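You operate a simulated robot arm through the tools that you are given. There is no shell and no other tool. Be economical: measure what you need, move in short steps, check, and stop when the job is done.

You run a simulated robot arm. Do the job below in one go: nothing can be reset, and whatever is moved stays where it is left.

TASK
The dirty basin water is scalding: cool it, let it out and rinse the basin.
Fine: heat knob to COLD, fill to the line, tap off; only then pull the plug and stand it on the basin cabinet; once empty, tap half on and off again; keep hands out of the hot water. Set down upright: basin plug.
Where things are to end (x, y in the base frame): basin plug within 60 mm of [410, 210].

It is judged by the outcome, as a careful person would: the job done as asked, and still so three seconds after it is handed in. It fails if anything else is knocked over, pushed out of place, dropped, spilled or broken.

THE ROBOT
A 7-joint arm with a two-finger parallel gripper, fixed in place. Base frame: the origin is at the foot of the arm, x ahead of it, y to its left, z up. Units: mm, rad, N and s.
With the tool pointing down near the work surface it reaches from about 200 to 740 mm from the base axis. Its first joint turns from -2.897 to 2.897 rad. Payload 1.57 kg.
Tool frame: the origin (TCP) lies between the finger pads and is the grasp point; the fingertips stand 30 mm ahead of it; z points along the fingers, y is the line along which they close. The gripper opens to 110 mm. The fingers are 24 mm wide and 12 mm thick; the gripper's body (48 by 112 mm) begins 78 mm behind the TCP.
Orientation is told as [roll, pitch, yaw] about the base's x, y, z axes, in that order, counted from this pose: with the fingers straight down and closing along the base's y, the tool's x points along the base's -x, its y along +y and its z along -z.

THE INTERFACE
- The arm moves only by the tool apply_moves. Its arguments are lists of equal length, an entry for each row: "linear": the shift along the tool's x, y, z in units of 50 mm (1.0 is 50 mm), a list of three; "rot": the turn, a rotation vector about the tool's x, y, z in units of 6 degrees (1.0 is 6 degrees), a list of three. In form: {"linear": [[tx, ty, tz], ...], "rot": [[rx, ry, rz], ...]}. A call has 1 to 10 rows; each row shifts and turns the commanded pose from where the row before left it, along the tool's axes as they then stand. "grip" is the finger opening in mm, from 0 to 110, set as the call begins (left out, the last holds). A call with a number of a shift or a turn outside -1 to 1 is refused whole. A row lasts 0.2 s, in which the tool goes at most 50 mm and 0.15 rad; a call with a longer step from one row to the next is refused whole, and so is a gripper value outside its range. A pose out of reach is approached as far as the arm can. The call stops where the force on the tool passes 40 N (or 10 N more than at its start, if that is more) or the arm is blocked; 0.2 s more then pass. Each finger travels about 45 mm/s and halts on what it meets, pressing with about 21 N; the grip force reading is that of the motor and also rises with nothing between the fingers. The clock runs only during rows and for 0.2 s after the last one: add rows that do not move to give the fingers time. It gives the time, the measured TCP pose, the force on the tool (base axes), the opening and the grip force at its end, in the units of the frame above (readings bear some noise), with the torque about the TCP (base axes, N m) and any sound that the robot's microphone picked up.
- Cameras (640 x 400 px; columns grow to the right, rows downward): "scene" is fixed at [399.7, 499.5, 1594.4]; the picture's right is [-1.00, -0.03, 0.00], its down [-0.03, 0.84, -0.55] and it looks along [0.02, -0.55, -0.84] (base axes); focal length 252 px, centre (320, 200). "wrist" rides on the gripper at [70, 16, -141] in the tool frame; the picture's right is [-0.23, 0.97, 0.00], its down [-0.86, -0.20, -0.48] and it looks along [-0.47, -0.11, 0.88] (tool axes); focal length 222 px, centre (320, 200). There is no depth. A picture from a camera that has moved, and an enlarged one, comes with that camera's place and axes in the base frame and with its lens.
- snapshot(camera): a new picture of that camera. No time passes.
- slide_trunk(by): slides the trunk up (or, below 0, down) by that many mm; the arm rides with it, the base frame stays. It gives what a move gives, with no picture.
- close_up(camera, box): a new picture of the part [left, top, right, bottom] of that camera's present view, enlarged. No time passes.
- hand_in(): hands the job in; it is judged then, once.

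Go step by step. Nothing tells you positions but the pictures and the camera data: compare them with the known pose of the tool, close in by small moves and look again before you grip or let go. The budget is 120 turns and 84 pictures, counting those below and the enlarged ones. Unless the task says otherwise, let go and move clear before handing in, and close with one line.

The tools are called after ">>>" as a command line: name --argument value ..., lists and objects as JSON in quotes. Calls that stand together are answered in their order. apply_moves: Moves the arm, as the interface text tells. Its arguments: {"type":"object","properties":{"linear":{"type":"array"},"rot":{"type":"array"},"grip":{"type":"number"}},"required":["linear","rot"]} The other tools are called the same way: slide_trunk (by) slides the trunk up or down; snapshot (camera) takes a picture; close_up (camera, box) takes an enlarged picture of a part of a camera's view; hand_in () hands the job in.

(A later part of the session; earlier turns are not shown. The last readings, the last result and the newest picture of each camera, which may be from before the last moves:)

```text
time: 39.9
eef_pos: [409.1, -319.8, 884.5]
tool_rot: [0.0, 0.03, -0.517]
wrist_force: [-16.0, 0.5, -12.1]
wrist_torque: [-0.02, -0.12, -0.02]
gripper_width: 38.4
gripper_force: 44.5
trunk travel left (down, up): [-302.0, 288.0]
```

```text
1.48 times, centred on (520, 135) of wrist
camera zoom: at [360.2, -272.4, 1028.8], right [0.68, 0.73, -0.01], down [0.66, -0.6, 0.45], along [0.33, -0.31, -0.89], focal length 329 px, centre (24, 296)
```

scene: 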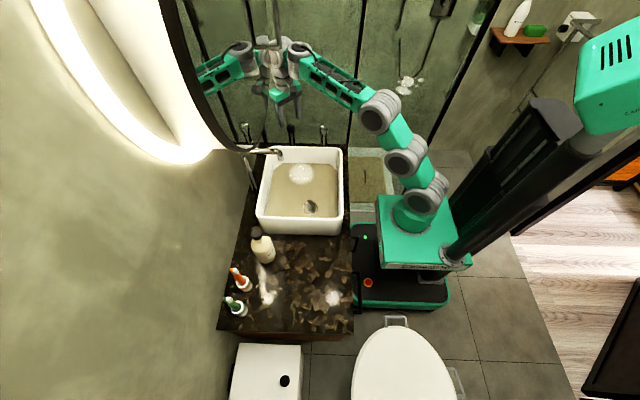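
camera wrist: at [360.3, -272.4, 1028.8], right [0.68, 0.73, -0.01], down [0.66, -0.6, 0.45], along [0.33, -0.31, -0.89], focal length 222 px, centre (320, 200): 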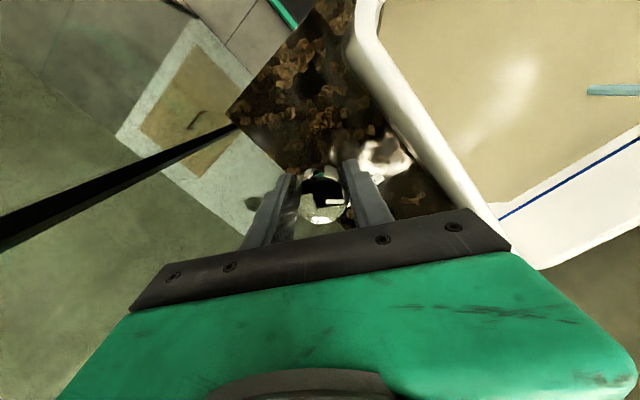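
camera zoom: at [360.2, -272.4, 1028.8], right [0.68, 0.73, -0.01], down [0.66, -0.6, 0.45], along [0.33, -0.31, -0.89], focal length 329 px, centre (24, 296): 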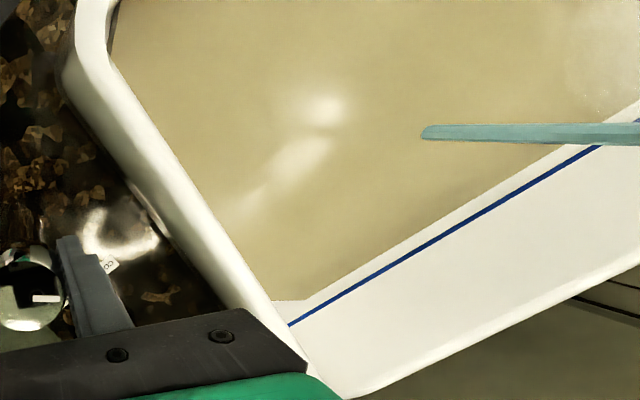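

The level is rising slowly. I'll wait longer before checking again.

>>> apply_moves --linear '[[0, 0, 0], [0, 0, 0], [0, 0, 0], [0, 0, 0], [0, 0, 0], [0, 0, 0], [0, 0, 0], [0, 0, 0], [0, 0, 0], [0, 0, 0]]' --rot '[[0, 0, 0], [0, 0, 0], [0, 0, 0], [0, 0, 0], [0, 0, 0], [0, 0, 0], [0, 0, 0], [0, 0, 0], [0, 0, 0], [0, 0, 0]]'

>>> apply_moves --linear '[[0, 0, 0], [0, 0, 0], [0, 0, 0], [0, 0, 0], [0, 0, 0], [0, 0, 0], [0, 0, 0], [0, 0, 0], [0, 0, 0], [0, 0, 0]]' --rot '[[0, 0, 0], [0, 0, 0], [0, 0, 0], [0, 0, 0], [0, 0, 0], [0, 0, 0], [0, 0, 0], [0, 0, 0], [0, 0, 0], [0, 0, 0]]'

>>> close_up --camera "wrist" --box '[400, 0, 640, 270]'

```text
time: 42.1
eef_pos: [408.4, -318.8, 884.8]
tool_rot: [-0.001, 0.03, -0.518]
wrist_force: [-16.5, 1.8, -13.1]
wrist_torque: [0.1, 0.02, -0.03]
gripper_width: 38.6
gripper_force: 44.5
trunk travel left (down, up): [-302.0, 288.0]
```

```text
time: 44.3
eef_pos: [409.4, -319.5, 884.5]
tool_rot: [0.0, 0.029, -0.517]
wrist_force: [-17.3, 1.4, -14.5]
wrist_torque: [0.04, 0.12, -0.03]
gripper_width: 38.6
gripper_force: 44.3
trunk travel left (down, up): [-302.0, 288.0]
```

```text
1.48 times, centred on (520, 135) of wrist
camera zoom: at [360.2, -272.4, 1028.8], right [0.68, 0.73, -0.01], down [0.66, -0.6, 0.45], along [0.33, -0.31, -0.89], focal length 329 px, centre (24, 296)
```

zoom: 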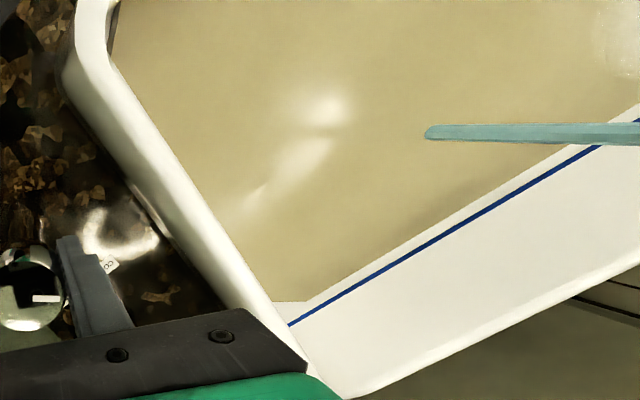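

The line is at about z≈790 and the water at about 765, rising roughly 0.6 mm/s. I need to learn the tap's full range for "half on" anyway, so I'll regrip and open it further.

>>> apply_moves --linear '[[0, 0, 0], [0, 0, 0], [0, 0, 0], [0, 0, 0], [0, 0, 0], [0, 0, 0], [0, 0, 0], [0, 0, 0], [0, 0, 0], [0, 0, 0]]' --rot '[[0, 0, 0], [0, 0, 0], [0, 0, 1], [0, 0, 1], [0, 0, 1], [0, 0, 1], [0, 0, 1], [0, 0, 1], [0, 0, 1], [0, 0, 1]]' --grip 64

>>> apply_moves --linear '[[0, 0, 0], [0, 0, 0], [0, 0, 0], [0, 0, 0], [0, 0, 0], [0, 0, 0], [0, 0, 0], [0, 0, 0], [0, 0, 0], [0, 0, 0]]' --rot '[[0, 0, 1], [0, 0, 1], [0, 0, 1], [0, 0, 1], [0, 0, 1], [0, 0, 1], [0, 0, 1], [0, 0, 1], [0, 0, 1], [0, 0, 1]]'

>>> close_up --camera "wrist" --box '[260, 120, 400, 240]'

```text
time: 46.5
eef_pos: [410.4, -319.5, 885.4]
tool_rot: [-0.022, 0.02, -1.36]
wrist_force: [-0.2, -0.6, -0.8]
wrist_torque: [-0.02, -0.01, 0.0]
gripper_width: 63.9
gripper_force: 0.1
trunk travel left (down, up): [-302.0, 288.0]
```

```text
time: 48.7
eef_pos: [408.8, -318.1, 884.8]
tool_rot: [-0.026, -0.011, -2.402]
wrist_force: [-0.3, 0.6, 0.3]
wrist_torque: [0.0, 0.02, 0.01]
gripper_width: 63.8
gripper_force: 0.1
trunk travel left (down, up): [-302.0, 288.0]
```

```text
3.33 times, centred on (330, 180) of wrist
camera zoom: at [476.4, -285.3, 1025.6], right [0.49, -0.87, -0.02], down [-0.75, -0.43, 0.49], along [-0.44, -0.22, -0.87], focal length 740 px, centre (287, 267)
```

zoom: 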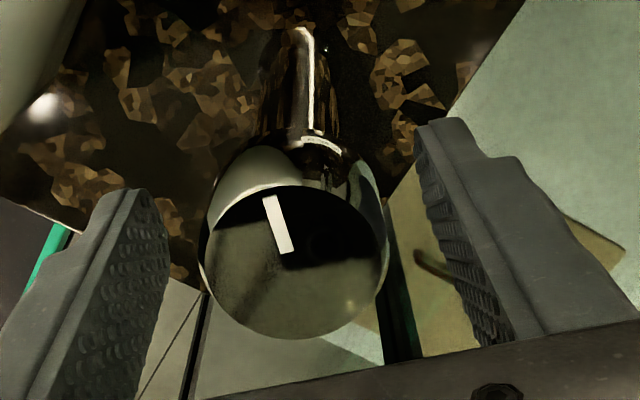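

The tap is open about 48°. I'll grip and continue counter-clockwise to find the full-on stop.

>>> apply_moves --linear '[[0, 0, 0], [0, 0, 0], [0, 0, 0], [0, 0, 0]]' --rot '[[0, 0, 0], [0, 0, 0], [0, 0, 0], [0, 0, 0]]' --grip 15

>>> apply_moves --linear '[[0, 0, 0], [0, 0, 0], [0, 0, 0], [0, 0, 0], [0, 0, 0], [0, 0, 0], [0, 0, 0], [0, 0, 0], [0, 0, 0], [0, 0, 0]]' --rot '[[0, 0, -1], [0, 0, -1], [0, 0, -1], [0, 0, -1], [0, 0, -1], [0, 0, -1], [0, 0, -1], [0, 0, -1], [0, 0, -1], [0, 0, -1]]'

>>> close_up --camera "wrist" --box '[260, 120, 400, 240]'

>>> close_up --camera "scene" --box '[250, 140, 350, 240]'

```text
time: 49.7
eef_pos: [410.5, -319.3, 884.0]
tool_rot: [-0.026, -0.008, -2.402]
wrist_force: [9.2, -9.0, -1.6]
wrist_torque: [-0.8, -1.0, 0.0]
gripper_width: 40.5
gripper_force: 36.8
trunk travel left (down, up): [-302.0, 288.0]
```

```text
time: 51.9
eef_pos: [410.3, -320.0, 884.5]
tool_rot: [-0.023, 0.019, -1.355]
wrist_force: [6.4, -7.6, 2.6]
wrist_torque: [-0.27, -1.17, -0.02]
gripper_width: 39.8
gripper_force: 44.9
trunk travel left (down, up): [-302.0, 288.0]
```

```text
3.33 times, centred on (330, 180) of wrist
camera zoom: at [415.0, -249.4, 1027.6], right [1.0, -0.01, -0.03], down [0.0, -0.88, 0.47], along [-0.03, -0.47, -0.88], focal length 740 px, centre (287, 267)
```

zoom: 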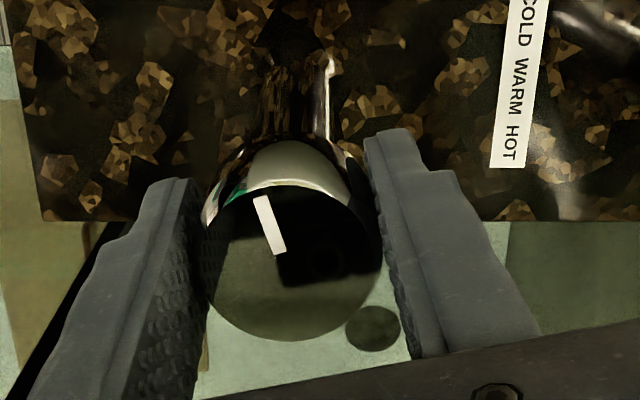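

```text
4.00 times, centred on (300, 190) of scene
camera zoom: at [399.7, 499.5, 1594.4], right [-1.0, -0.03, 0.0], down [-0.03, 0.84, -0.55], along [0.02, -0.55, -0.84], focal length 1009 px, centre (400, 240)
```

zoom: 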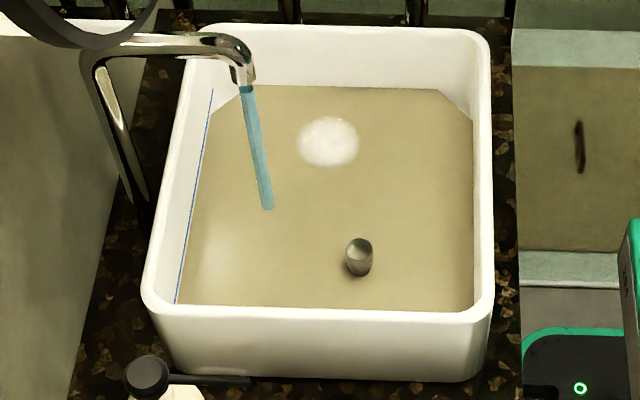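

>>> apply_moves --linear '[[0, 0, 0], [0, 0, 0], [0, 0, 0], [0, 0, 0], [0, 0, 0], [0, 0, 0], [0, 0, 0]]' --rot '[[0, 0, -1], [0, 0, -1], [0, 0, -1], [0, 0, -1], [0, 0, -1], [0, 0, -1], [0, 0, -1]]'

>>> snapshot --camera "wrist"

>>> close_up --camera "wrist" --box '[260, 120, 400, 240]'

```text
time: 53.5
eef_pos: [410.0, -318.8, 884.4]
tool_rot: [-0.003, 0.029, -0.622]
wrist_force: [-0.1, -13.8, 4.5]
wrist_torque: [-0.25, -0.55, 0.0]
gripper_width: 39.7
gripper_force: 44.6
trunk travel left (down, up): [-302.0, 288.0]
```

```text
40 pictures are left
camera wrist: at [366.2, -267.4, 1028.4], right [0.75, 0.66, -0.01], down [0.59, -0.67, 0.45], along [0.29, -0.35, -0.89], focal length 222 px, centre (320, 200)
```

wrist: 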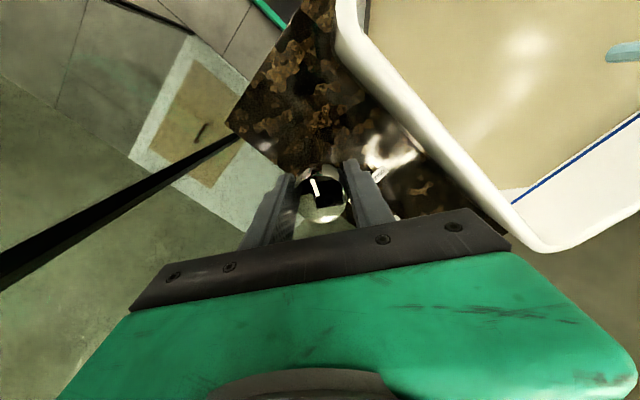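

```text
3.33 times, centred on (330, 180) of wrist
camera zoom: at [366.2, -267.4, 1028.4], right [0.75, 0.66, -0.01], down [0.59, -0.67, 0.45], along [0.29, -0.35, -0.89], focal length 740 px, centre (287, 267)
```

zoom: 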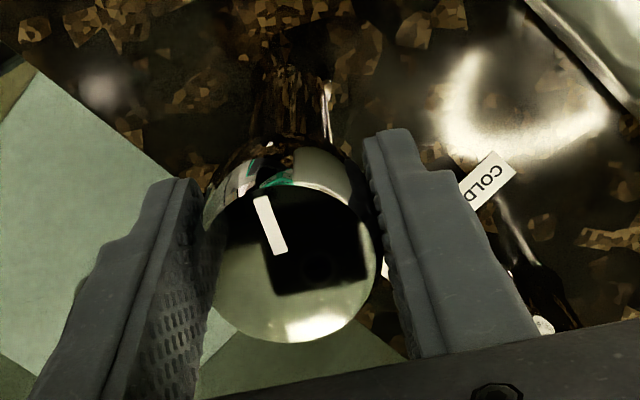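

The tap keeps turning freely, now at about 148°. I'll check the level before doing anything else.

>>> close_up --camera "wrist" --box '[480, 80, 640, 230]'

>>> close_up --camera "scene" --box '[270, 150, 320, 225]'

```text
2.67 times, centred on (560, 155) of wrist
camera zoom: at [366.2, -267.4, 1028.4], right [0.75, 0.66, -0.01], down [0.59, -0.67, 0.45], along [0.29, -0.35, -0.89], focal length 592 px, centre (-320, 320)
```

zoom: 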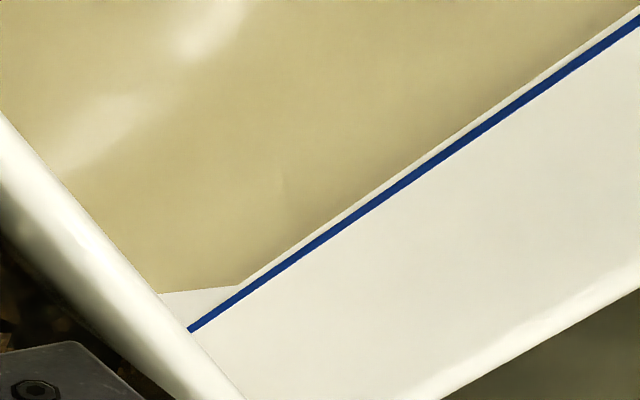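

```text
5.33 times, centred on (295, 188) of scene
camera zoom: at [399.7, 499.5, 1594.4], right [-1.0, -0.03, 0.0], down [-0.03, 0.84, -0.55], along [0.02, -0.55, -0.84], focal length 1345 px, centre (453, 267)
```

zoom: 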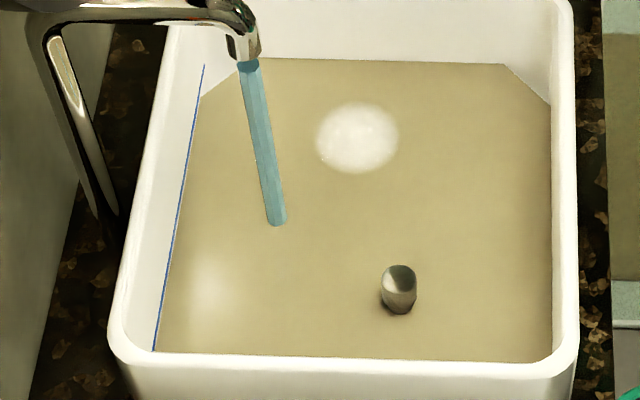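

The water is only a few mm below the line, so I'll start closing now.

>>> apply_moves --linear '[[0, 0, 0], [0, 0, 0], [0, 0, 0], [0, 0, 0], [0, 0, 0], [0, 0, 0], [0, 0, 0], [0, 0, 0], [0, 0, 0], [0, 0, 0]]' --rot '[[0, 0, 1], [0, 0, 1], [0, 0, 1], [0, 0, 1], [0, 0, 1], [0, 0, 1], [0, 0, 1], [0, 0, 1], [0, 0, 1], [0, 0, 1]]'

>>> apply_moves --linear '[[0, 0, 0], [0, 0, 0], [0, 0, 0], [0, 0, 0], [0, 0, 0], [0, 0, 0], [0, 0, 0], [0, 0, 0], [0, 0, 0], [0, 0, 0]]' --rot '[[0, 0, 1], [0, 0, 1], [0, 0, 1], [0, 0, 1], [0, 0, 1], [0, 0, 1], [0, 0, 1], [0, 0, 1], [0, 0, 1], [0, 0, 1]]'

>>> close_up --camera "scene" --box '[270, 150, 320, 225]'

```text
time: 55.7
eef_pos: [410.9, -318.9, 883.6]
tool_rot: [-0.026, 0.01, -1.669]
wrist_force: [4.3, -4.1, -1.5]
wrist_torque: [0.83, -1.21, 0.01]
gripper_width: 39.7
gripper_force: 45.3
trunk travel left (down, up): [-302.0, 288.0]
```

```text
time: 57.9
eef_pos: [411.5, -320.0, 884.8]
tool_rot: [-0.023, -0.017, -2.717]
wrist_force: [15.7, -7.6, -6.1]
wrist_torque: [-0.81, -1.11, 0.02]
gripper_width: 40.0
gripper_force: 44.7
trunk travel left (down, up): [-302.0, 288.0]
```

```text
5.33 times, centred on (295, 188) of scene
camera zoom: at [399.7, 499.5, 1594.4], right [-1.0, -0.03, 0.0], down [-0.03, 0.84, -0.55], along [0.02, -0.55, -0.84], focal length 1345 px, centre (453, 267)
```

zoom: 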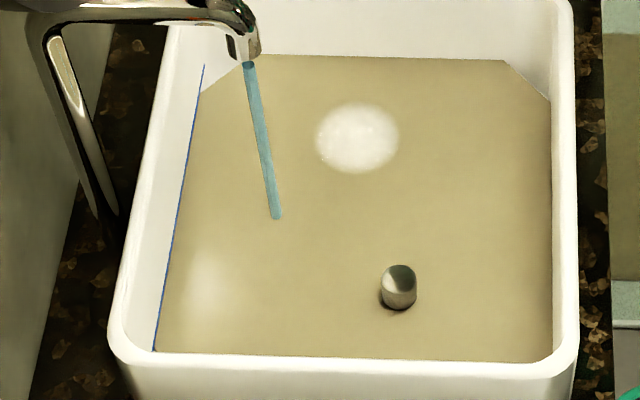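

The water is practically at the line, with about 28° left to close. I'll regrip and finish closing.

>>> apply_moves --linear '[[0, 0, 0], [0, 0, 0], [0, 0, 0], [0, 0, 0], [0, 0, 0], [0, 0, 0], [0, 0, 0], [0, 0, 0], [0, 0, 0]]' --rot '[[0, 0, 0], [0, 0, -1], [0, 0, -1], [0, 0, -1], [0, 0, -1], [0, 0, -1], [0, 0, -1], [0, 0, -1], [0, 0, -1]]' --grip 58

>>> apply_moves --linear '[[0, 0, 0], [0, 0, 0], [0, 0, 0], [0, 0, 0], [0, 0, 0], [0, 0, 0], [0, 0, 0], [0, 0, 0], [0, 0, 0], [0, 0, 0]]' --rot '[[0, 0, 0], [0, 0, 0], [0, 0, 0], [0, 0, 1], [0, 0, 1], [0, 0, 1], [0, 0, 1], [0, 0, 1], [0, 0, 1], [0, 0, 0]]' --grip 15

>>> close_up --camera "scene" --box '[270, 150, 320, 225]'

>>> snapshot --camera "wrist"

```text
time: 59.9
eef_pos: [408.7, -319.5, 886.3]
tool_rot: [-0.028, 0.005, -1.878]
wrist_force: [-0.1, -1.2, -0.3]
wrist_torque: [-0.03, 0.01, 0.03]
gripper_width: 58.0
gripper_force: 0.0
trunk travel left (down, up): [-302.0, 288.0]
```

```text
time: 62.1
eef_pos: [411.6, -318.8, 884.0]
tool_rot: [-0.024, -0.012, -2.507]
wrist_force: [16.9, -9.1, 4.2]
wrist_torque: [-0.68, -0.74, 0.53]
gripper_width: 39.7
gripper_force: 39.2
trunk travel left (down, up): [-302.0, 288.0]
```

```text
5.33 times, centred on (295, 188) of scene
camera zoom: at [399.7, 499.5, 1594.4], right [-1.0, -0.03, 0.0], down [-0.03, 0.84, -0.55], along [0.02, -0.55, -0.84], focal length 1345 px, centre (453, 267)
```

zoom: 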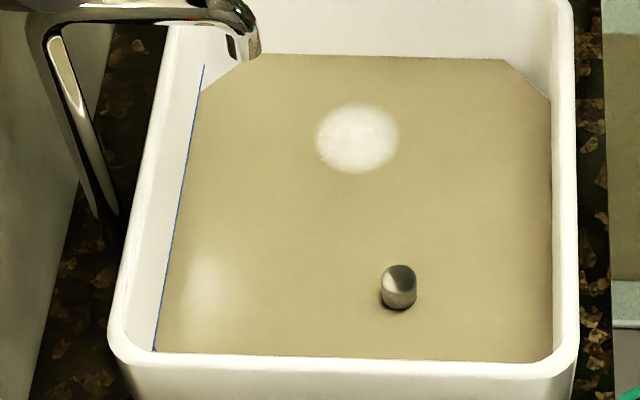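

```text
34 pictures are left
camera wrist: at [481.0, -292.6, 1024.8], right [0.39, -0.92, -0.02], down [-0.8, -0.35, 0.49], along [-0.46, -0.18, -0.87], focal length 222 px, centre (320, 200)
```

wrist: 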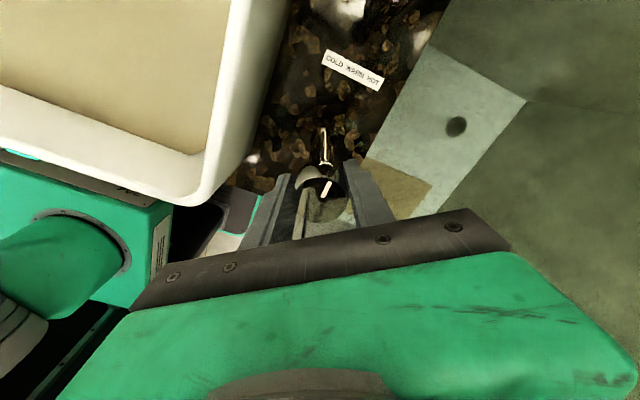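

The tap is off and the level looks right at the line. I'll let go, rise clear and rotate, then move over the plug at about (456,-5,807).

>>> apply_moves --linear '[[0, 0, 0], [0, 0, 0], [0, 0, 0], [0, 0, -0.8], [0, 0, -0.8], [0, 0, -0.8]]' --rot '[[0, 0, 0], [0, 0, 0], [0, 0, 0], [0, 0, 0], [0, 0, 0], [0, 0, 0]]' --grip 64

>>> apply_moves --linear '[[0, 0, 0], [0, 0, 0], [0, 0, 0], [0, 0, 0], [0, 0, 0], [0, 0, 0], [0, 0, 0], [0, 0, 0], [0, 0, 0]]' --rot '[[0, 0, -1], [0, 0, -1], [0, 0, -1], [0, 0, -1], [0, 0, -1], [0, 0, -1], [0, 0, -1], [0, 0, -1], [0, 0, -0.94]]'

```text
time: 63.5
eef_pos: [413.3, -319.9, 1005.9]
tool_rot: [-0.027, -0.012, -2.506]
wrist_force: [0.2, 1.0, -0.2]
wrist_torque: [-0.02, 0.04, 0.0]
gripper_width: 63.9
gripper_force: 0.1
trunk travel left (down, up): [-302.0, 288.0]
```

```text
time: 65.5
eef_pos: [413.8, -320.7, 1004.5]
tool_rot: [-0.027, 0.013, -1.569]
wrist_force: [0.2, 0.7, 0.0]
wrist_torque: [-0.02, -0.01, -0.02]
gripper_width: 64.2
gripper_force: 0.0
trunk travel left (down, up): [-302.0, 288.0]
```

>>> apply_moves --linear '[[0.95, 0, 0], [0.95, 0, 0], [0.95, 0, 0], [0.95, 0, 0], [0.95, 0.2, 0], [0.95, 0.2, 0], [0, 0.3, 0]]' --rot '[[0, 0, 0], [0, 0, 0], [0, 0, 0], [0, 0, 0], [0, 0, 0], [0, 0, 0], [0, 0, 0]]'

>>> snapshot --camera "wrist"

>>> snapshot --camera "scene"

```text
time: 67.1
eef_pos: [445.8, -36.5, 1007.8]
tool_rot: [-0.026, 0.011, -1.57]
wrist_force: [0.3, -0.9, -0.5]
wrist_torque: [-0.02, -0.03, 0.01]
gripper_width: 64.1
gripper_force: 0.0
trunk travel left (down, up): [-302.0, 288.0]
```

```text
33 pictures are left
camera wrist: at [467.3, 32.1, 1150.5], right [0.97, -0.23, -0.03], down [-0.19, -0.86, 0.47], along [-0.13, -0.45, -0.88], focal length 222 px, centre (320, 200)
```

wrist: 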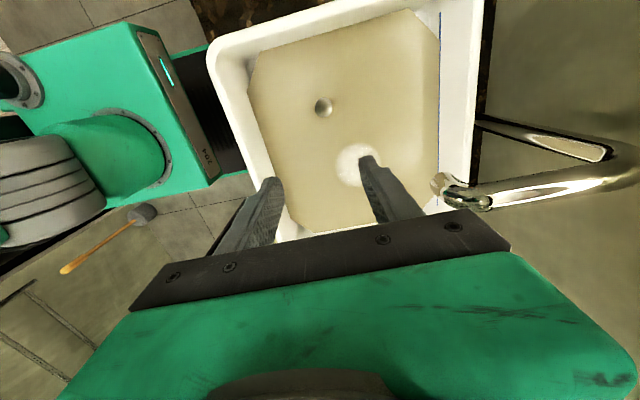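

```text
32 pictures are left
```

scene: 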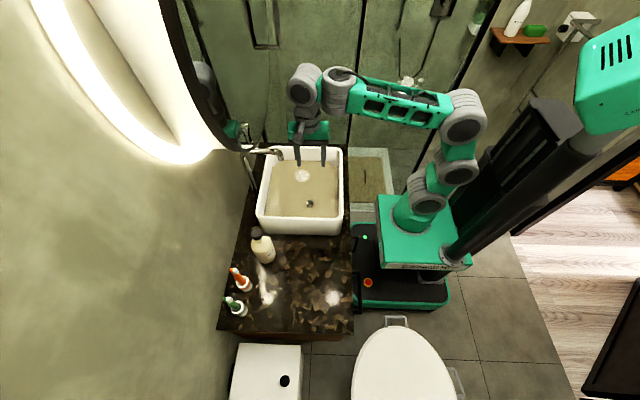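

>>> close_up --camera "wrist" --box '[400, 5, 480, 85]'

```text
5.00 times, centred on (440, 45) of wrist
camera zoom: at [467.3, 32.1, 1150.5], right [0.97, -0.23, -0.03], down [-0.19, -0.86, 0.47], along [-0.13, -0.45, -0.88], focal length 1111 px, centre (-280, 975)
```

zoom: 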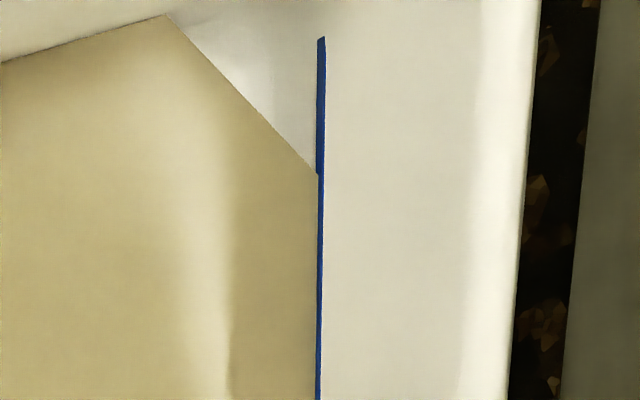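

The water is exactly at the blue line. The plug's handle sticks out above the water, so I can grip only the part above. I'll move over it and look closer.

>>> apply_moves --linear '[[0.66, 0.2, 0], [0, 0, 0.8], [0, 0, 0.8], [0, 0, 0.6], [0, 0, 0]]' --rot '[[0, 0, 0], [0, 0, 0], [0, 0, 0], [0, 0, 0], [0, 0, 0]]'

>>> close_up --camera "wrist" --box '[240, 80, 400, 240]'

>>> close_up --camera "scene" --box '[280, 155, 340, 225]'

```text
time: 68.3
eef_pos: [455.7, 0.4, 900.6]
tool_rot: [-0.024, 0.015, -1.572]
wrist_force: [0.4, -0.2, -0.5]
wrist_torque: [0.02, -0.02, 0.01]
gripper_width: 64.1
gripper_force: 0.1
trunk travel left (down, up): [-302.0, 288.0]
```

```text
2.50 times, centred on (320, 160) of wrist
camera zoom: at [475.8, 67.4, 1043.4], right [0.97, -0.23, -0.03], down [-0.19, -0.86, 0.47], along [-0.13, -0.45, -0.88], focal length 555 px, centre (320, 300)
```

zoom: 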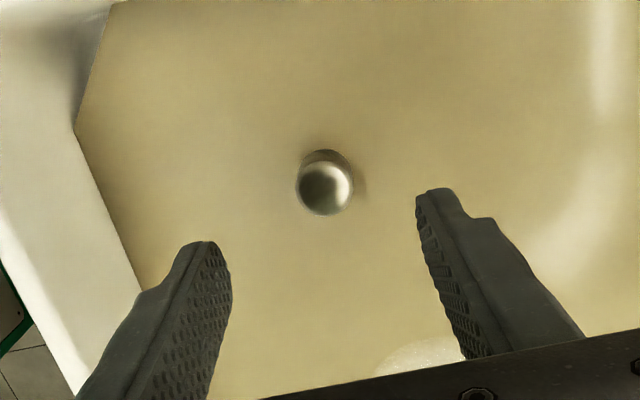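

```text
5.71 times, centred on (310, 190) of scene
camera zoom: at [399.7, 499.5, 1594.4], right [-1.0, -0.03, 0.0], down [-0.03, 0.84, -0.55], along [0.02, -0.55, -0.84], focal length 1441 px, centre (377, 257)
```

zoom: 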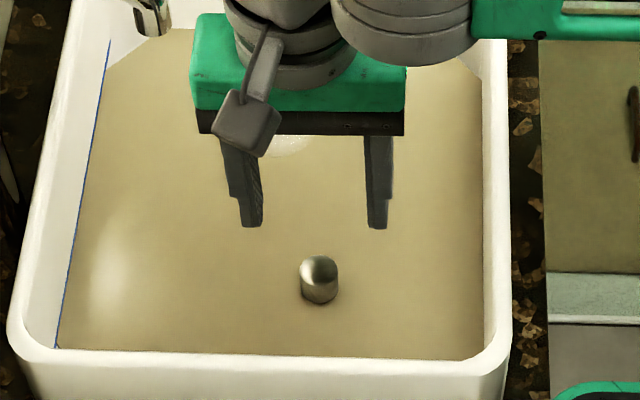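

The plug top is at about (456,5,826), with the water surface near 805. I'll lower so the fingertips stay just above the water around the handle, and grip.

>>> apply_moves --linear '[[0.1, 0, 0], [0, 0, 0.6], [0, 0, 0.6], [0, 0, 0]]' --rot '[[0, 0, 0], [0, 0, 0], [0, 0, 0], [0, 0, 0]]'

>>> close_up --camera "wrist" --box '[240, 80, 400, 240]'

>>> close_up --camera "scene" --box '[280, 155, 340, 225]'

```text
time: 69.3
eef_pos: [454.8, 6.4, 841.1]
tool_rot: [-0.031, 0.012, -1.571]
wrist_force: [-0.2, -0.3, 0.4]
wrist_torque: [-0.02, 0.02, 0.01]
gripper_width: 64.1
gripper_force: 0.1
out of reach, approached as far as the arm can: row 3
trunk travel left (down, up): [-302.0, 288.0]
```

```text
2.50 times, centred on (320, 160) of wrist
camera zoom: at [476.3, 74.8, 983.4], right [0.97, -0.23, -0.03], down [-0.18, -0.86, 0.47], along [-0.14, -0.46, -0.88], focal length 555 px, centre (320, 300)
```

zoom: 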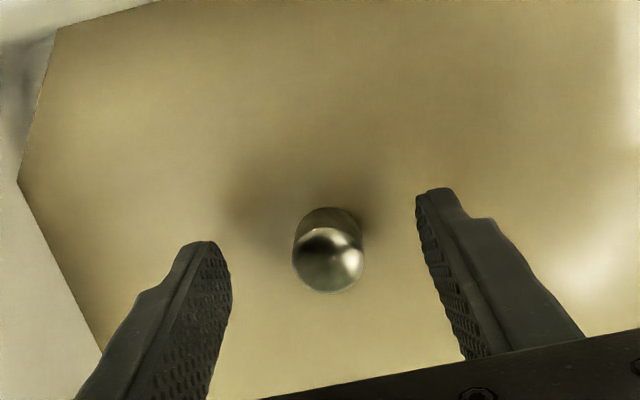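

```text
5.71 times, centred on (310, 190) of scene
camera zoom: at [399.7, 499.5, 1594.4], right [-1.0, -0.03, 0.0], down [-0.03, 0.84, -0.55], along [0.02, -0.55, -0.84], focal length 1441 px, centre (377, 257)
```

zoom: 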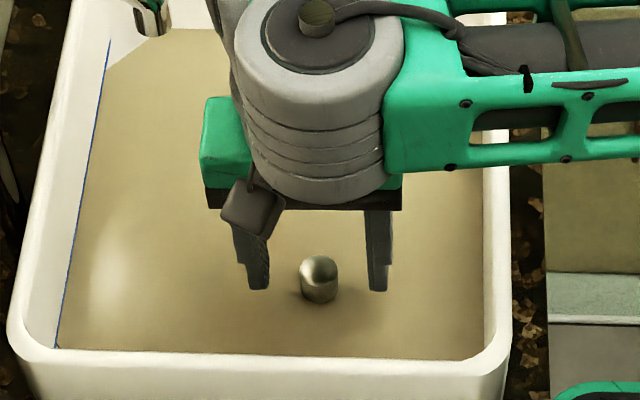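

It's well centred on the plug. I'll lower 5 mm with the trunk and grip the handle.

>>> slide_trunk --by -5

>>> apply_moves --linear '[[0, 0, 0], [0, 0, 0], [0, 0, 0], [0, 0, 0], [0, 0, 0]]' --rot '[[0, 0, 0], [0, 0, 0], [0, 0, 0], [0, 0, 0], [0, 0, 0]]' --grip 5

>>> close_up --camera "scene" --box '[280, 155, 340, 225]'

```text
time: 69.8
eef_pos: [454.8, 5.6, 836.4]
tool_rot: [-0.032, 0.012, -1.571]
wrist_force: [0.3, 0.5, -0.4]
wrist_torque: [-0.03, 0.04, 0.01]
gripper_width: 63.8
gripper_force: 0.0
trunk travel left (down, up): [-297.0, 293.0]
```

```text
time: 71.0
eef_pos: [455.0, 6.8, 835.9]
tool_rot: [-0.031, 0.014, -1.571]
wrist_force: [0.0, -1.2, 0.5]
wrist_torque: [-0.02, -0.01, 0.0]
gripper_width: 23.7
gripper_force: 21.1
trunk travel left (down, up): [-297.0, 293.0]
```

```text
5.71 times, centred on (310, 190) of scene
camera zoom: at [399.7, 499.5, 1594.4], right [-1.0, -0.03, 0.0], down [-0.03, 0.84, -0.55], along [0.02, -0.55, -0.84], focal length 1441 px, centre (377, 257)
```

zoom: 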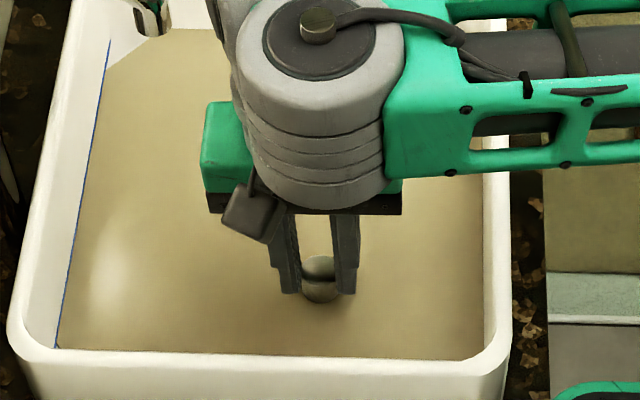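

The handle is held at 23.7 mm. I'll pull straight up with the trunk.

>>> slide_trunk --by 40

>>> slide_trunk --by 110

>>> snapshot --camera "scene"

>>> snapshot --camera "wrist"

```text
time: 71.9
eef_pos: [454.6, 6.5, 876.0]
tool_rot: [-0.031, 0.012, -1.572]
wrist_force: [0.2, -0.1, -0.9]
wrist_torque: [-0.01, -0.03, 0.05]
gripper_width: 23.2
gripper_force: 21.1
trunk travel left (down, up): [-337.0, 253.0]
```

```text
time: 73.3
eef_pos: [454.3, 5.5, 986.8]
tool_rot: [-0.031, 0.012, -1.571]
wrist_force: [0.2, 0.2, -1.2]
wrist_torque: [0.01, -0.03, -0.01]
gripper_width: 23.4
gripper_force: 20.8
trunk travel left (down, up): [-447.0, 143.0]
```

```text
25 pictures are left
```

scene: 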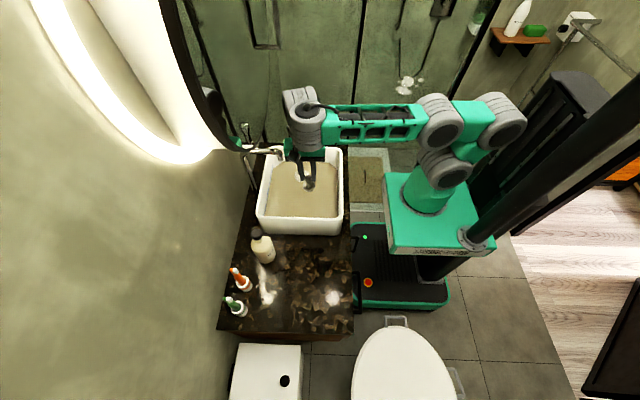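

```text
24 pictures are left
camera wrist: at [476.3, 74.6, 1128.7], right [0.97, -0.23, -0.03], down [-0.18, -0.86, 0.47], along [-0.14, -0.46, -0.88], focal length 222 px, centre (320, 200)
```

wrist: 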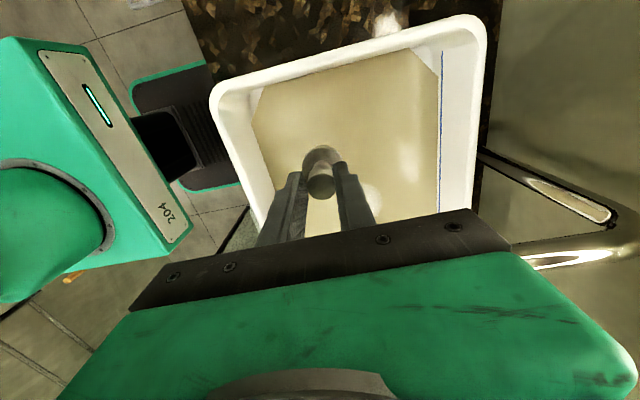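

The plug is out and held. I'll look closer to judge its length and the drain.

>>> close_up --camera "scene" --box '[260, 140, 350, 240]'

>>> close_up --camera "wrist" --box '[260, 110, 400, 230]'

```text
4.00 times, centred on (305, 190) of scene
camera zoom: at [399.7, 499.5, 1594.4], right [-1.0, -0.03, 0.0], down [-0.03, 0.84, -0.55], along [0.02, -0.55, -0.84], focal length 1009 px, centre (380, 240)
```

zoom: 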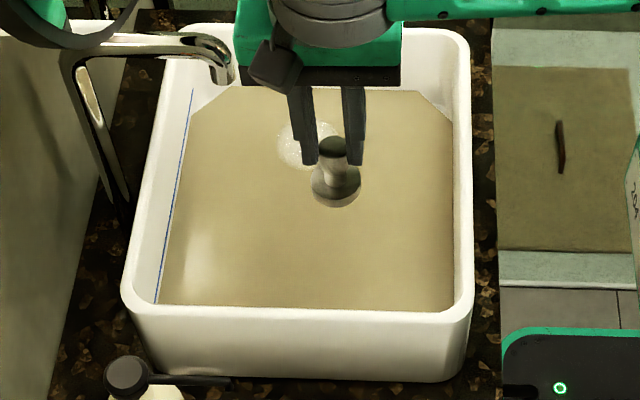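

```text
3.33 times, centred on (330, 170) of wrist
camera zoom: at [476.3, 74.6, 1128.7], right [0.97, -0.23, -0.03], down [-0.18, -0.86, 0.47], along [-0.14, -0.46, -0.88], focal length 740 px, centre (287, 300)
```

zoom: 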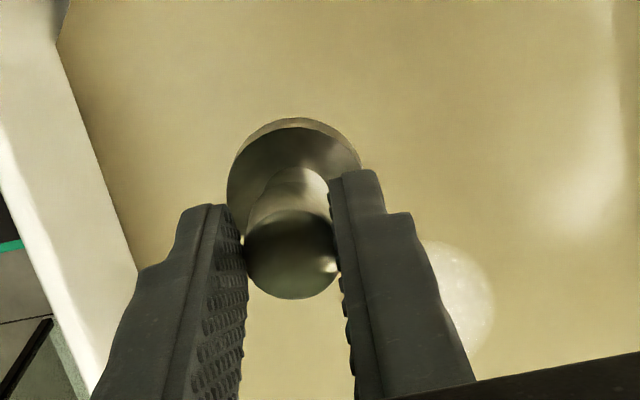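

The plug is about 65 mm tall, and its base hangs clear of the rim (about 875). I'll carry it over to (410,210).

>>> slide_trunk --by 20

>>> apply_moves --linear '[[0.58, -0.12, 0], [0.58, -0.12, 0], [0.58, -0.12, 0], [0.58, -0.13, 0], [0.58, -0.13, 0], [0.58, -0.13, 0], [0.6, -0.13, 0], [0, 0, 0]]' --rot '[[0, 0, 0], [0, 0, 0], [0, 0, 0], [0, 0, 0], [0, 0, 0], [0, 0, 0], [0, 0, 0], [0, 0, 0]]'

>>> close_up --camera "scene" --box '[210, 130, 370, 350]'

>>> snapshot --camera "wrist"

```text
time: 74.0
eef_pos: [455.8, 5.4, 1006.3]
tool_rot: [-0.034, 0.012, -1.571]
wrist_force: [-0.5, -0.6, 0.0]
wrist_torque: [-0.01, 0.0, 0.02]
gripper_width: 23.4
gripper_force: 21.6
trunk travel left (down, up): [-467.0, 123.0]
```

```text
time: 75.8
eef_pos: [409.8, 213.7, 1009.5]
tool_rot: [-0.031, 0.012, -1.57]
wrist_force: [-0.8, 0.0, -1.2]
wrist_torque: [-0.01, 0.01, -0.02]
gripper_width: 23.4
gripper_force: 21.2
trunk travel left (down, up): [-467.0, 123.0]
```

```text
1.82 times, centred on (290, 240) of scene
camera zoom: at [399.7, 499.5, 1594.4], right [-1.0, -0.03, 0.0], down [-0.03, 0.84, -0.55], along [0.02, -0.55, -0.84], focal length 459 px, centre (374, 127)
```

zoom: 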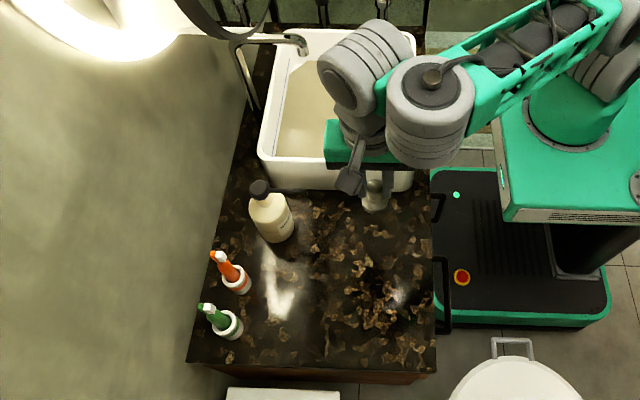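

```text
20 pictures are left
camera wrist: at [431.7, 280.5, 1152.8], right [0.97, -0.23, -0.03], down [-0.18, -0.86, 0.47], along [-0.14, -0.46, -0.88], focal length 222 px, centre (320, 200)
```

wrist: 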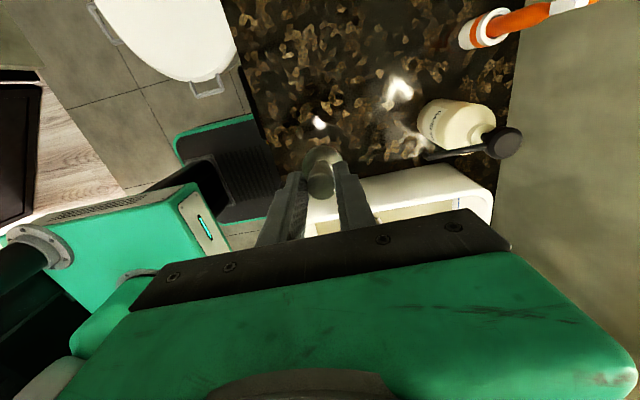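

The spot is clear. I'll level the tool and lower with the trunk.

>>> apply_moves --linear '[[0, 0, 0], [0, 0, 0]]' --rot '[[-0.11, 0.29, 0], [0, 0, 0]]'

>>> slide_trunk --by -165

>>> close_up --camera "scene" --box '[270, 210, 370, 310]'

```text
time: 76.4
eef_pos: [412.0, 212.3, 1013.5]
tool_rot: [-0.022, 0.041, -1.571]
wrist_force: [0.1, 0.4, -1.1]
wrist_torque: [0.02, 0.01, -0.01]
gripper_width: 23.4
gripper_force: 20.6
trunk travel left (down, up): [-467.0, 123.0]
```

```text
time: 78.2
eef_pos: [411.3, 211.5, 848.1]
tool_rot: [-0.023, 0.041, -1.571]
wrist_force: [-0.9, -0.6, -0.8]
wrist_torque: [-0.02, 0.02, 0.0]
gripper_width: 23.6
gripper_force: 20.7
trunk travel left (down, up): [-302.0, 288.0]
```

```text
4.00 times, centred on (320, 260) of scene
camera zoom: at [399.7, 499.5, 1594.4], right [-1.0, -0.03, 0.0], down [-0.03, 0.84, -0.55], along [0.02, -0.55, -0.84], focal length 1009 px, centre (320, -40)
```

zoom: 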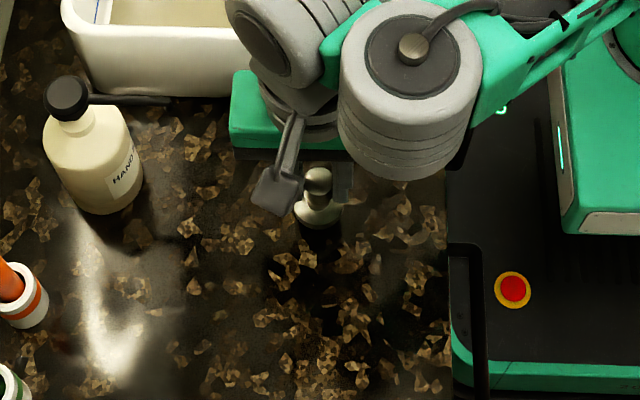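

>>> apply_moves --linear '[[0, 0, 0], [0, 0, 0]]' --rot '[[-0.22, -0.39, 0], [0, 0, 0]]'

>>> slide_trunk --by -15

>>> slide_trunk --by -6

>>> close_up --camera "wrist" --box '[260, 110, 400, 230]'

```text
time: 78.8
eef_pos: [413.0, 213.6, 847.3]
tool_rot: [0.001, -0.003, -1.571]
wrist_force: [0.7, -0.9, -1.1]
wrist_torque: [0.0, -0.03, -0.02]
gripper_width: 23.7
gripper_force: 20.5
trunk travel left (down, up): [-302.0, 288.0]
```

```text
time: 79.5
eef_pos: [412.8, 212.1, 832.6]
tool_rot: [0.0, -0.002, -1.572]
wrist_force: [-0.2, 0.2, -1.0]
wrist_torque: [-0.05, 0.0, 0.01]
gripper_width: 23.7
gripper_force: 21.3
trunk travel left (down, up): [-287.0, 303.0]
```

```text
time: 80.0
eef_pos: [411.7, 210.9, 825.8]
tool_rot: [0.0, -0.001, -1.571]
wrist_force: [0.1, 1.0, -1.5]
wrist_torque: [0.01, 0.01, -0.01]
gripper_width: 23.8
gripper_force: 20.9
trunk travel left (down, up): [-281.0, 309.0]
```

```text
3.33 times, centred on (330, 170) of wrist
camera zoom: at [428.9, 282.0, 968.2], right [0.97, -0.23, 0.0], down [-0.2, -0.85, 0.48], along [-0.11, -0.47, -0.88], focal length 740 px, centre (287, 300)
```

zoom: 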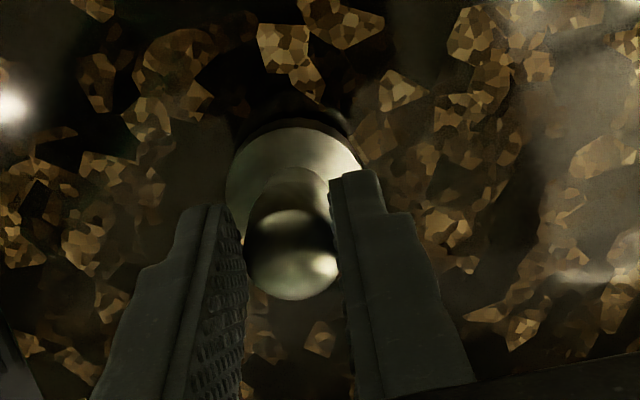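

Not in contact yet, so I'll keep lowering in small steps and watch the force.

>>> slide_trunk --by -4

>>> slide_trunk --by -4

>>> slide_trunk --by -3

>>> slide_trunk --by -3

```text
time: 80.6
eef_pos: [412.1, 211.7, 822.5]
tool_rot: [0.002, -0.002, -1.571]
wrist_force: [0.9, -0.1, 0.0]
wrist_torque: [0.05, -0.02, 0.0]
gripper_width: 23.5
gripper_force: 20.9
trunk travel left (down, up): [-277.0, 313.0]
```

```text
time: 81.1
eef_pos: [412.2, 212.5, 820.1]
tool_rot: [0.004, 0.002, -1.571]
wrist_force: [3.6, 0.2, 12.8]
wrist_torque: [0.04, -0.09, -0.01]
gripper_width: 23.4
gripper_force: 21.2
trunk travel left (down, up): [-273.0, 317.0]
```

```text
time: 81.6
eef_pos: [412.4, 211.1, 816.9]
tool_rot: [0.003, 0.001, -1.571]
wrist_force: [7.4, 0.3, 17.9]
wrist_torque: [-0.1, -0.19, 0.03]
gripper_width: 23.5
gripper_force: 21.0
trunk travel left (down, up): [-270.0, 320.0]
```

```text
time: 82.1
eef_pos: [412.8, 211.2, 811.8]
tool_rot: [0.001, -0.001, -1.57]
wrist_force: [6.0, 0.1, 15.9]
wrist_torque: [-0.1, -0.15, 0.08]
gripper_width: 23.5
gripper_force: 21.0
trunk travel left (down, up): [-267.0, 323.0]
```

It's in contact with the counter. I'll release, then rise straight up.

>>> apply_moves --linear '[[0, 0, 0], [0, 0, 0], [0, 0, 0], [0, 0, 0], [0, 0, 0]]' --rot '[[0, 0, 0], [0, 0, 0], [0, 0, 0], [0, 0, 0], [0, 0, 0]]' --grip 70

>>> slide_trunk --by 190

>>> snapshot --camera "scene"

```text
time: 83.3
eef_pos: [411.5, 212.3, 812.4]
tool_rot: [-0.002, -0.001, -1.572]
wrist_force: [0.9, -0.2, -0.2]
wrist_torque: [-0.02, 0.01, 0.02]
gripper_width: 70.1
gripper_force: 0.1
trunk travel left (down, up): [-267.0, 323.0]
```

```text
time: 85.4
eef_pos: [411.4, 212.4, 1001.8]
tool_rot: [-0.001, -0.001, -1.57]
wrist_force: [0.4, 0.4, -0.6]
wrist_torque: [-0.01, -0.03, 0.02]
gripper_width: 69.9
gripper_force: 0.1
trunk travel left (down, up): [-457.0, 133.0]
```

```text
17 pictures are left
```

scene: 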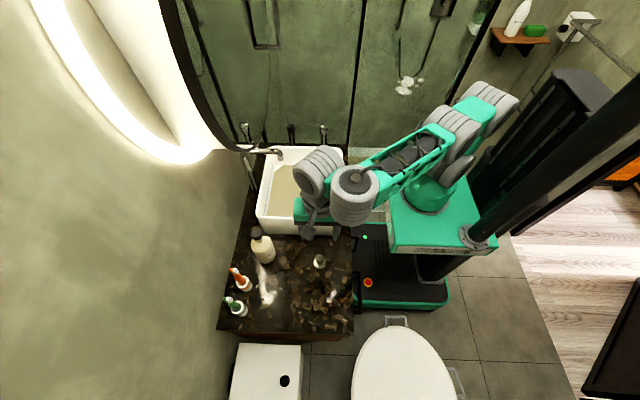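

The plug stands upright on the cabinet. Now I'll go back to the chrome tap knob while the basin drains.

>>> apply_moves --linear '[[-0.95, 0, 0], [-0.95, 0, 0], [-0.95, 0, 0], [-0.95, 0, 0], [-0.95, 0, 0], [-0.95, 0, 0], [-0.95, 0, 0], [-0.95, 0, 0], [-0.95, 0, 0], [-0.95, 0, 0]]' --rot '[[0, 0, 0], [0, 0, 0], [0, 0, 0], [0, 0, 0], [0, 0, 0], [0, 0, 0], [0, 0, 0], [0, 0, 0], [0, 0, 0], [0, 0, 0]]' --grip 66

>>> snapshot --camera "scene"

```text
time: 87.6
eef_pos: [419.1, -260.3, 1020.3]
tool_rot: [0.0, -0.001, -1.571]
wrist_force: [-0.8, 0.5, 0.0]
wrist_torque: [-0.01, 0.01, 0.02]
gripper_width: 66.3
gripper_force: 0.2
out of reach, approached as far as the arm can: row 1, 2, 3
trunk travel left (down, up): [-457.0, 133.0]
```

```text
16 pictures are left
```

scene: 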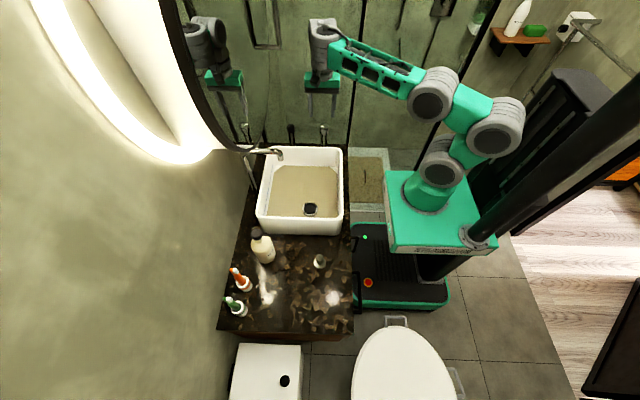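

The basin is draining. I'll move above the tap knob and rotate, ready for a 90° opening, while it empties.

>>> apply_moves --linear '[[-0.59, -0.09, 0], [-0.59, -0.09, 0], [0, 0, 0], [0, 0, 0], [0, 0, 0], [0, 0, 0], [0, 0, 0], [0, 0, 0], [0, 0, 0], [0, 0, 0]]' --rot '[[0, 0, 0], [0, 0, 1], [0, 0, 1], [0, 0, 1], [0, 0, 1], [0, 0, 1], [0, 0, 1], [0, 0, 1], [0, 0, 1], [0, 0, 1]]'

>>> slide_trunk --by -75

>>> snapshot --camera "wrist"

```text
time: 89.8
eef_pos: [409.5, -320.3, 1021.1]
tool_rot: [0.004, 0.0, -2.514]
wrist_force: [-0.5, -0.1, -0.1]
wrist_torque: [0.03, 0.05, 0.02]
gripper_width: 66.0
gripper_force: 0.1
trunk travel left (down, up): [-457.0, 133.0]
```

```text
time: 90.9
eef_pos: [411.1, -320.1, 945.4]
tool_rot: [0.001, 0.0, -2.514]
wrist_force: [-0.2, -0.2, 1.1]
wrist_torque: [0.02, 0.01, -0.03]
gripper_width: 65.8
gripper_force: 0.1
trunk travel left (down, up): [-382.0, 208.0]
```

```text
15 pictures are left
camera wrist: at [476.4, -291.7, 1087.8], right [0.39, -0.92, 0.0], down [-0.81, -0.34, 0.48], along [-0.44, -0.19, -0.88], focal length 222 px, centre (320, 200)
```

wrist: 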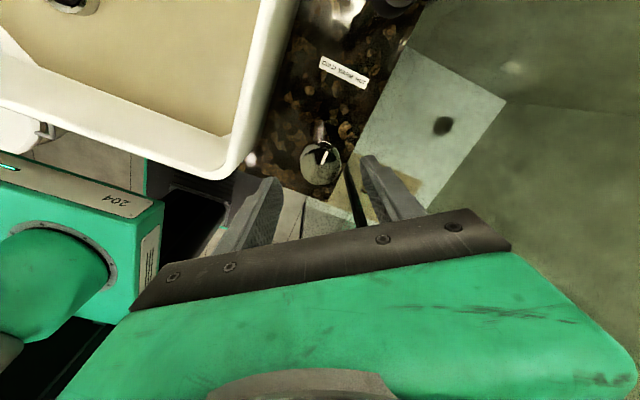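

>>> slide_trunk --by -60

>>> apply_moves --linear '[[0, 0, 0], [0, 0, 0], [0, 0, 0], [0, 0, 0], [0, 0, 0], [0, 0, 0], [0, 0, 0], [0, 0, 0], [0, 0, 0], [0, 0, 0]]' --rot '[[0, 0, 0], [0, 0, 0], [0, 0, 0], [0, 0, 0], [0, 0, 0], [0, 0, 0], [0, 0, 0], [0, 0, 0], [0, 0, 0], [0, 0, 0]]' --grip 15

>>> apply_moves --linear '[[0, 0, 0], [0, 0, 0], [0, 0, 0], [0, 0, 0], [0, 0, 0], [0, 0, 0], [0, 0, 0], [0, 0, 0], [0, 0, 0], [0, 0, 0]]' --rot '[[0, 0, 0], [0, 0, 0], [0, 0, 0], [0, 0, 0], [0, 0, 0], [0, 0, 0], [0, 0, 0], [0, 0, 0], [0, 0, 0], [0, 0, 0]]'

>>> close_up --camera "scene" --box '[250, 140, 350, 240]'

```text
time: 91.9
eef_pos: [409.5, -320.2, 885.7]
tool_rot: [0.002, -0.001, -2.512]
wrist_force: [0.1, 0.0, -1.0]
wrist_torque: [-0.02, 0.02, 0.0]
gripper_width: 65.8
gripper_force: 0.1
trunk travel left (down, up): [-322.0, 268.0]
```

```text
time: 94.1
eef_pos: [409.2, -319.8, 886.5]
tool_rot: [0.0, 0.002, -2.513]
wrist_force: [1.6, -2.0, 2.9]
wrist_torque: [0.31, 0.27, 0.11]
gripper_width: 39.7
gripper_force: 44.4
trunk travel left (down, up): [-322.0, 268.0]
```

```text
time: 96.3
eef_pos: [410.2, -319.5, 885.5]
tool_rot: [0.003, 0.0, -2.514]
wrist_force: [2.5, -1.5, 3.6]
wrist_torque: [0.43, 0.23, 0.11]
gripper_width: 39.2
gripper_force: 44.5
trunk travel left (down, up): [-322.0, 268.0]
```

```text
4.00 times, centred on (300, 190) of scene
camera zoom: at [399.7, 499.5, 1594.4], right [-1.0, -0.03, 0.0], down [-0.03, 0.84, -0.55], along [0.02, -0.55, -0.84], focal length 1009 px, centre (400, 240)
```

zoom: 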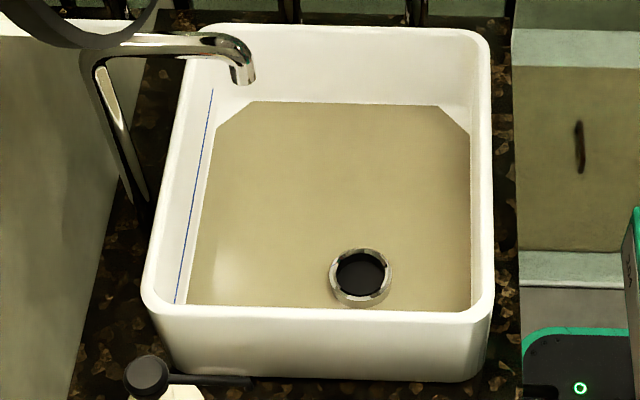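

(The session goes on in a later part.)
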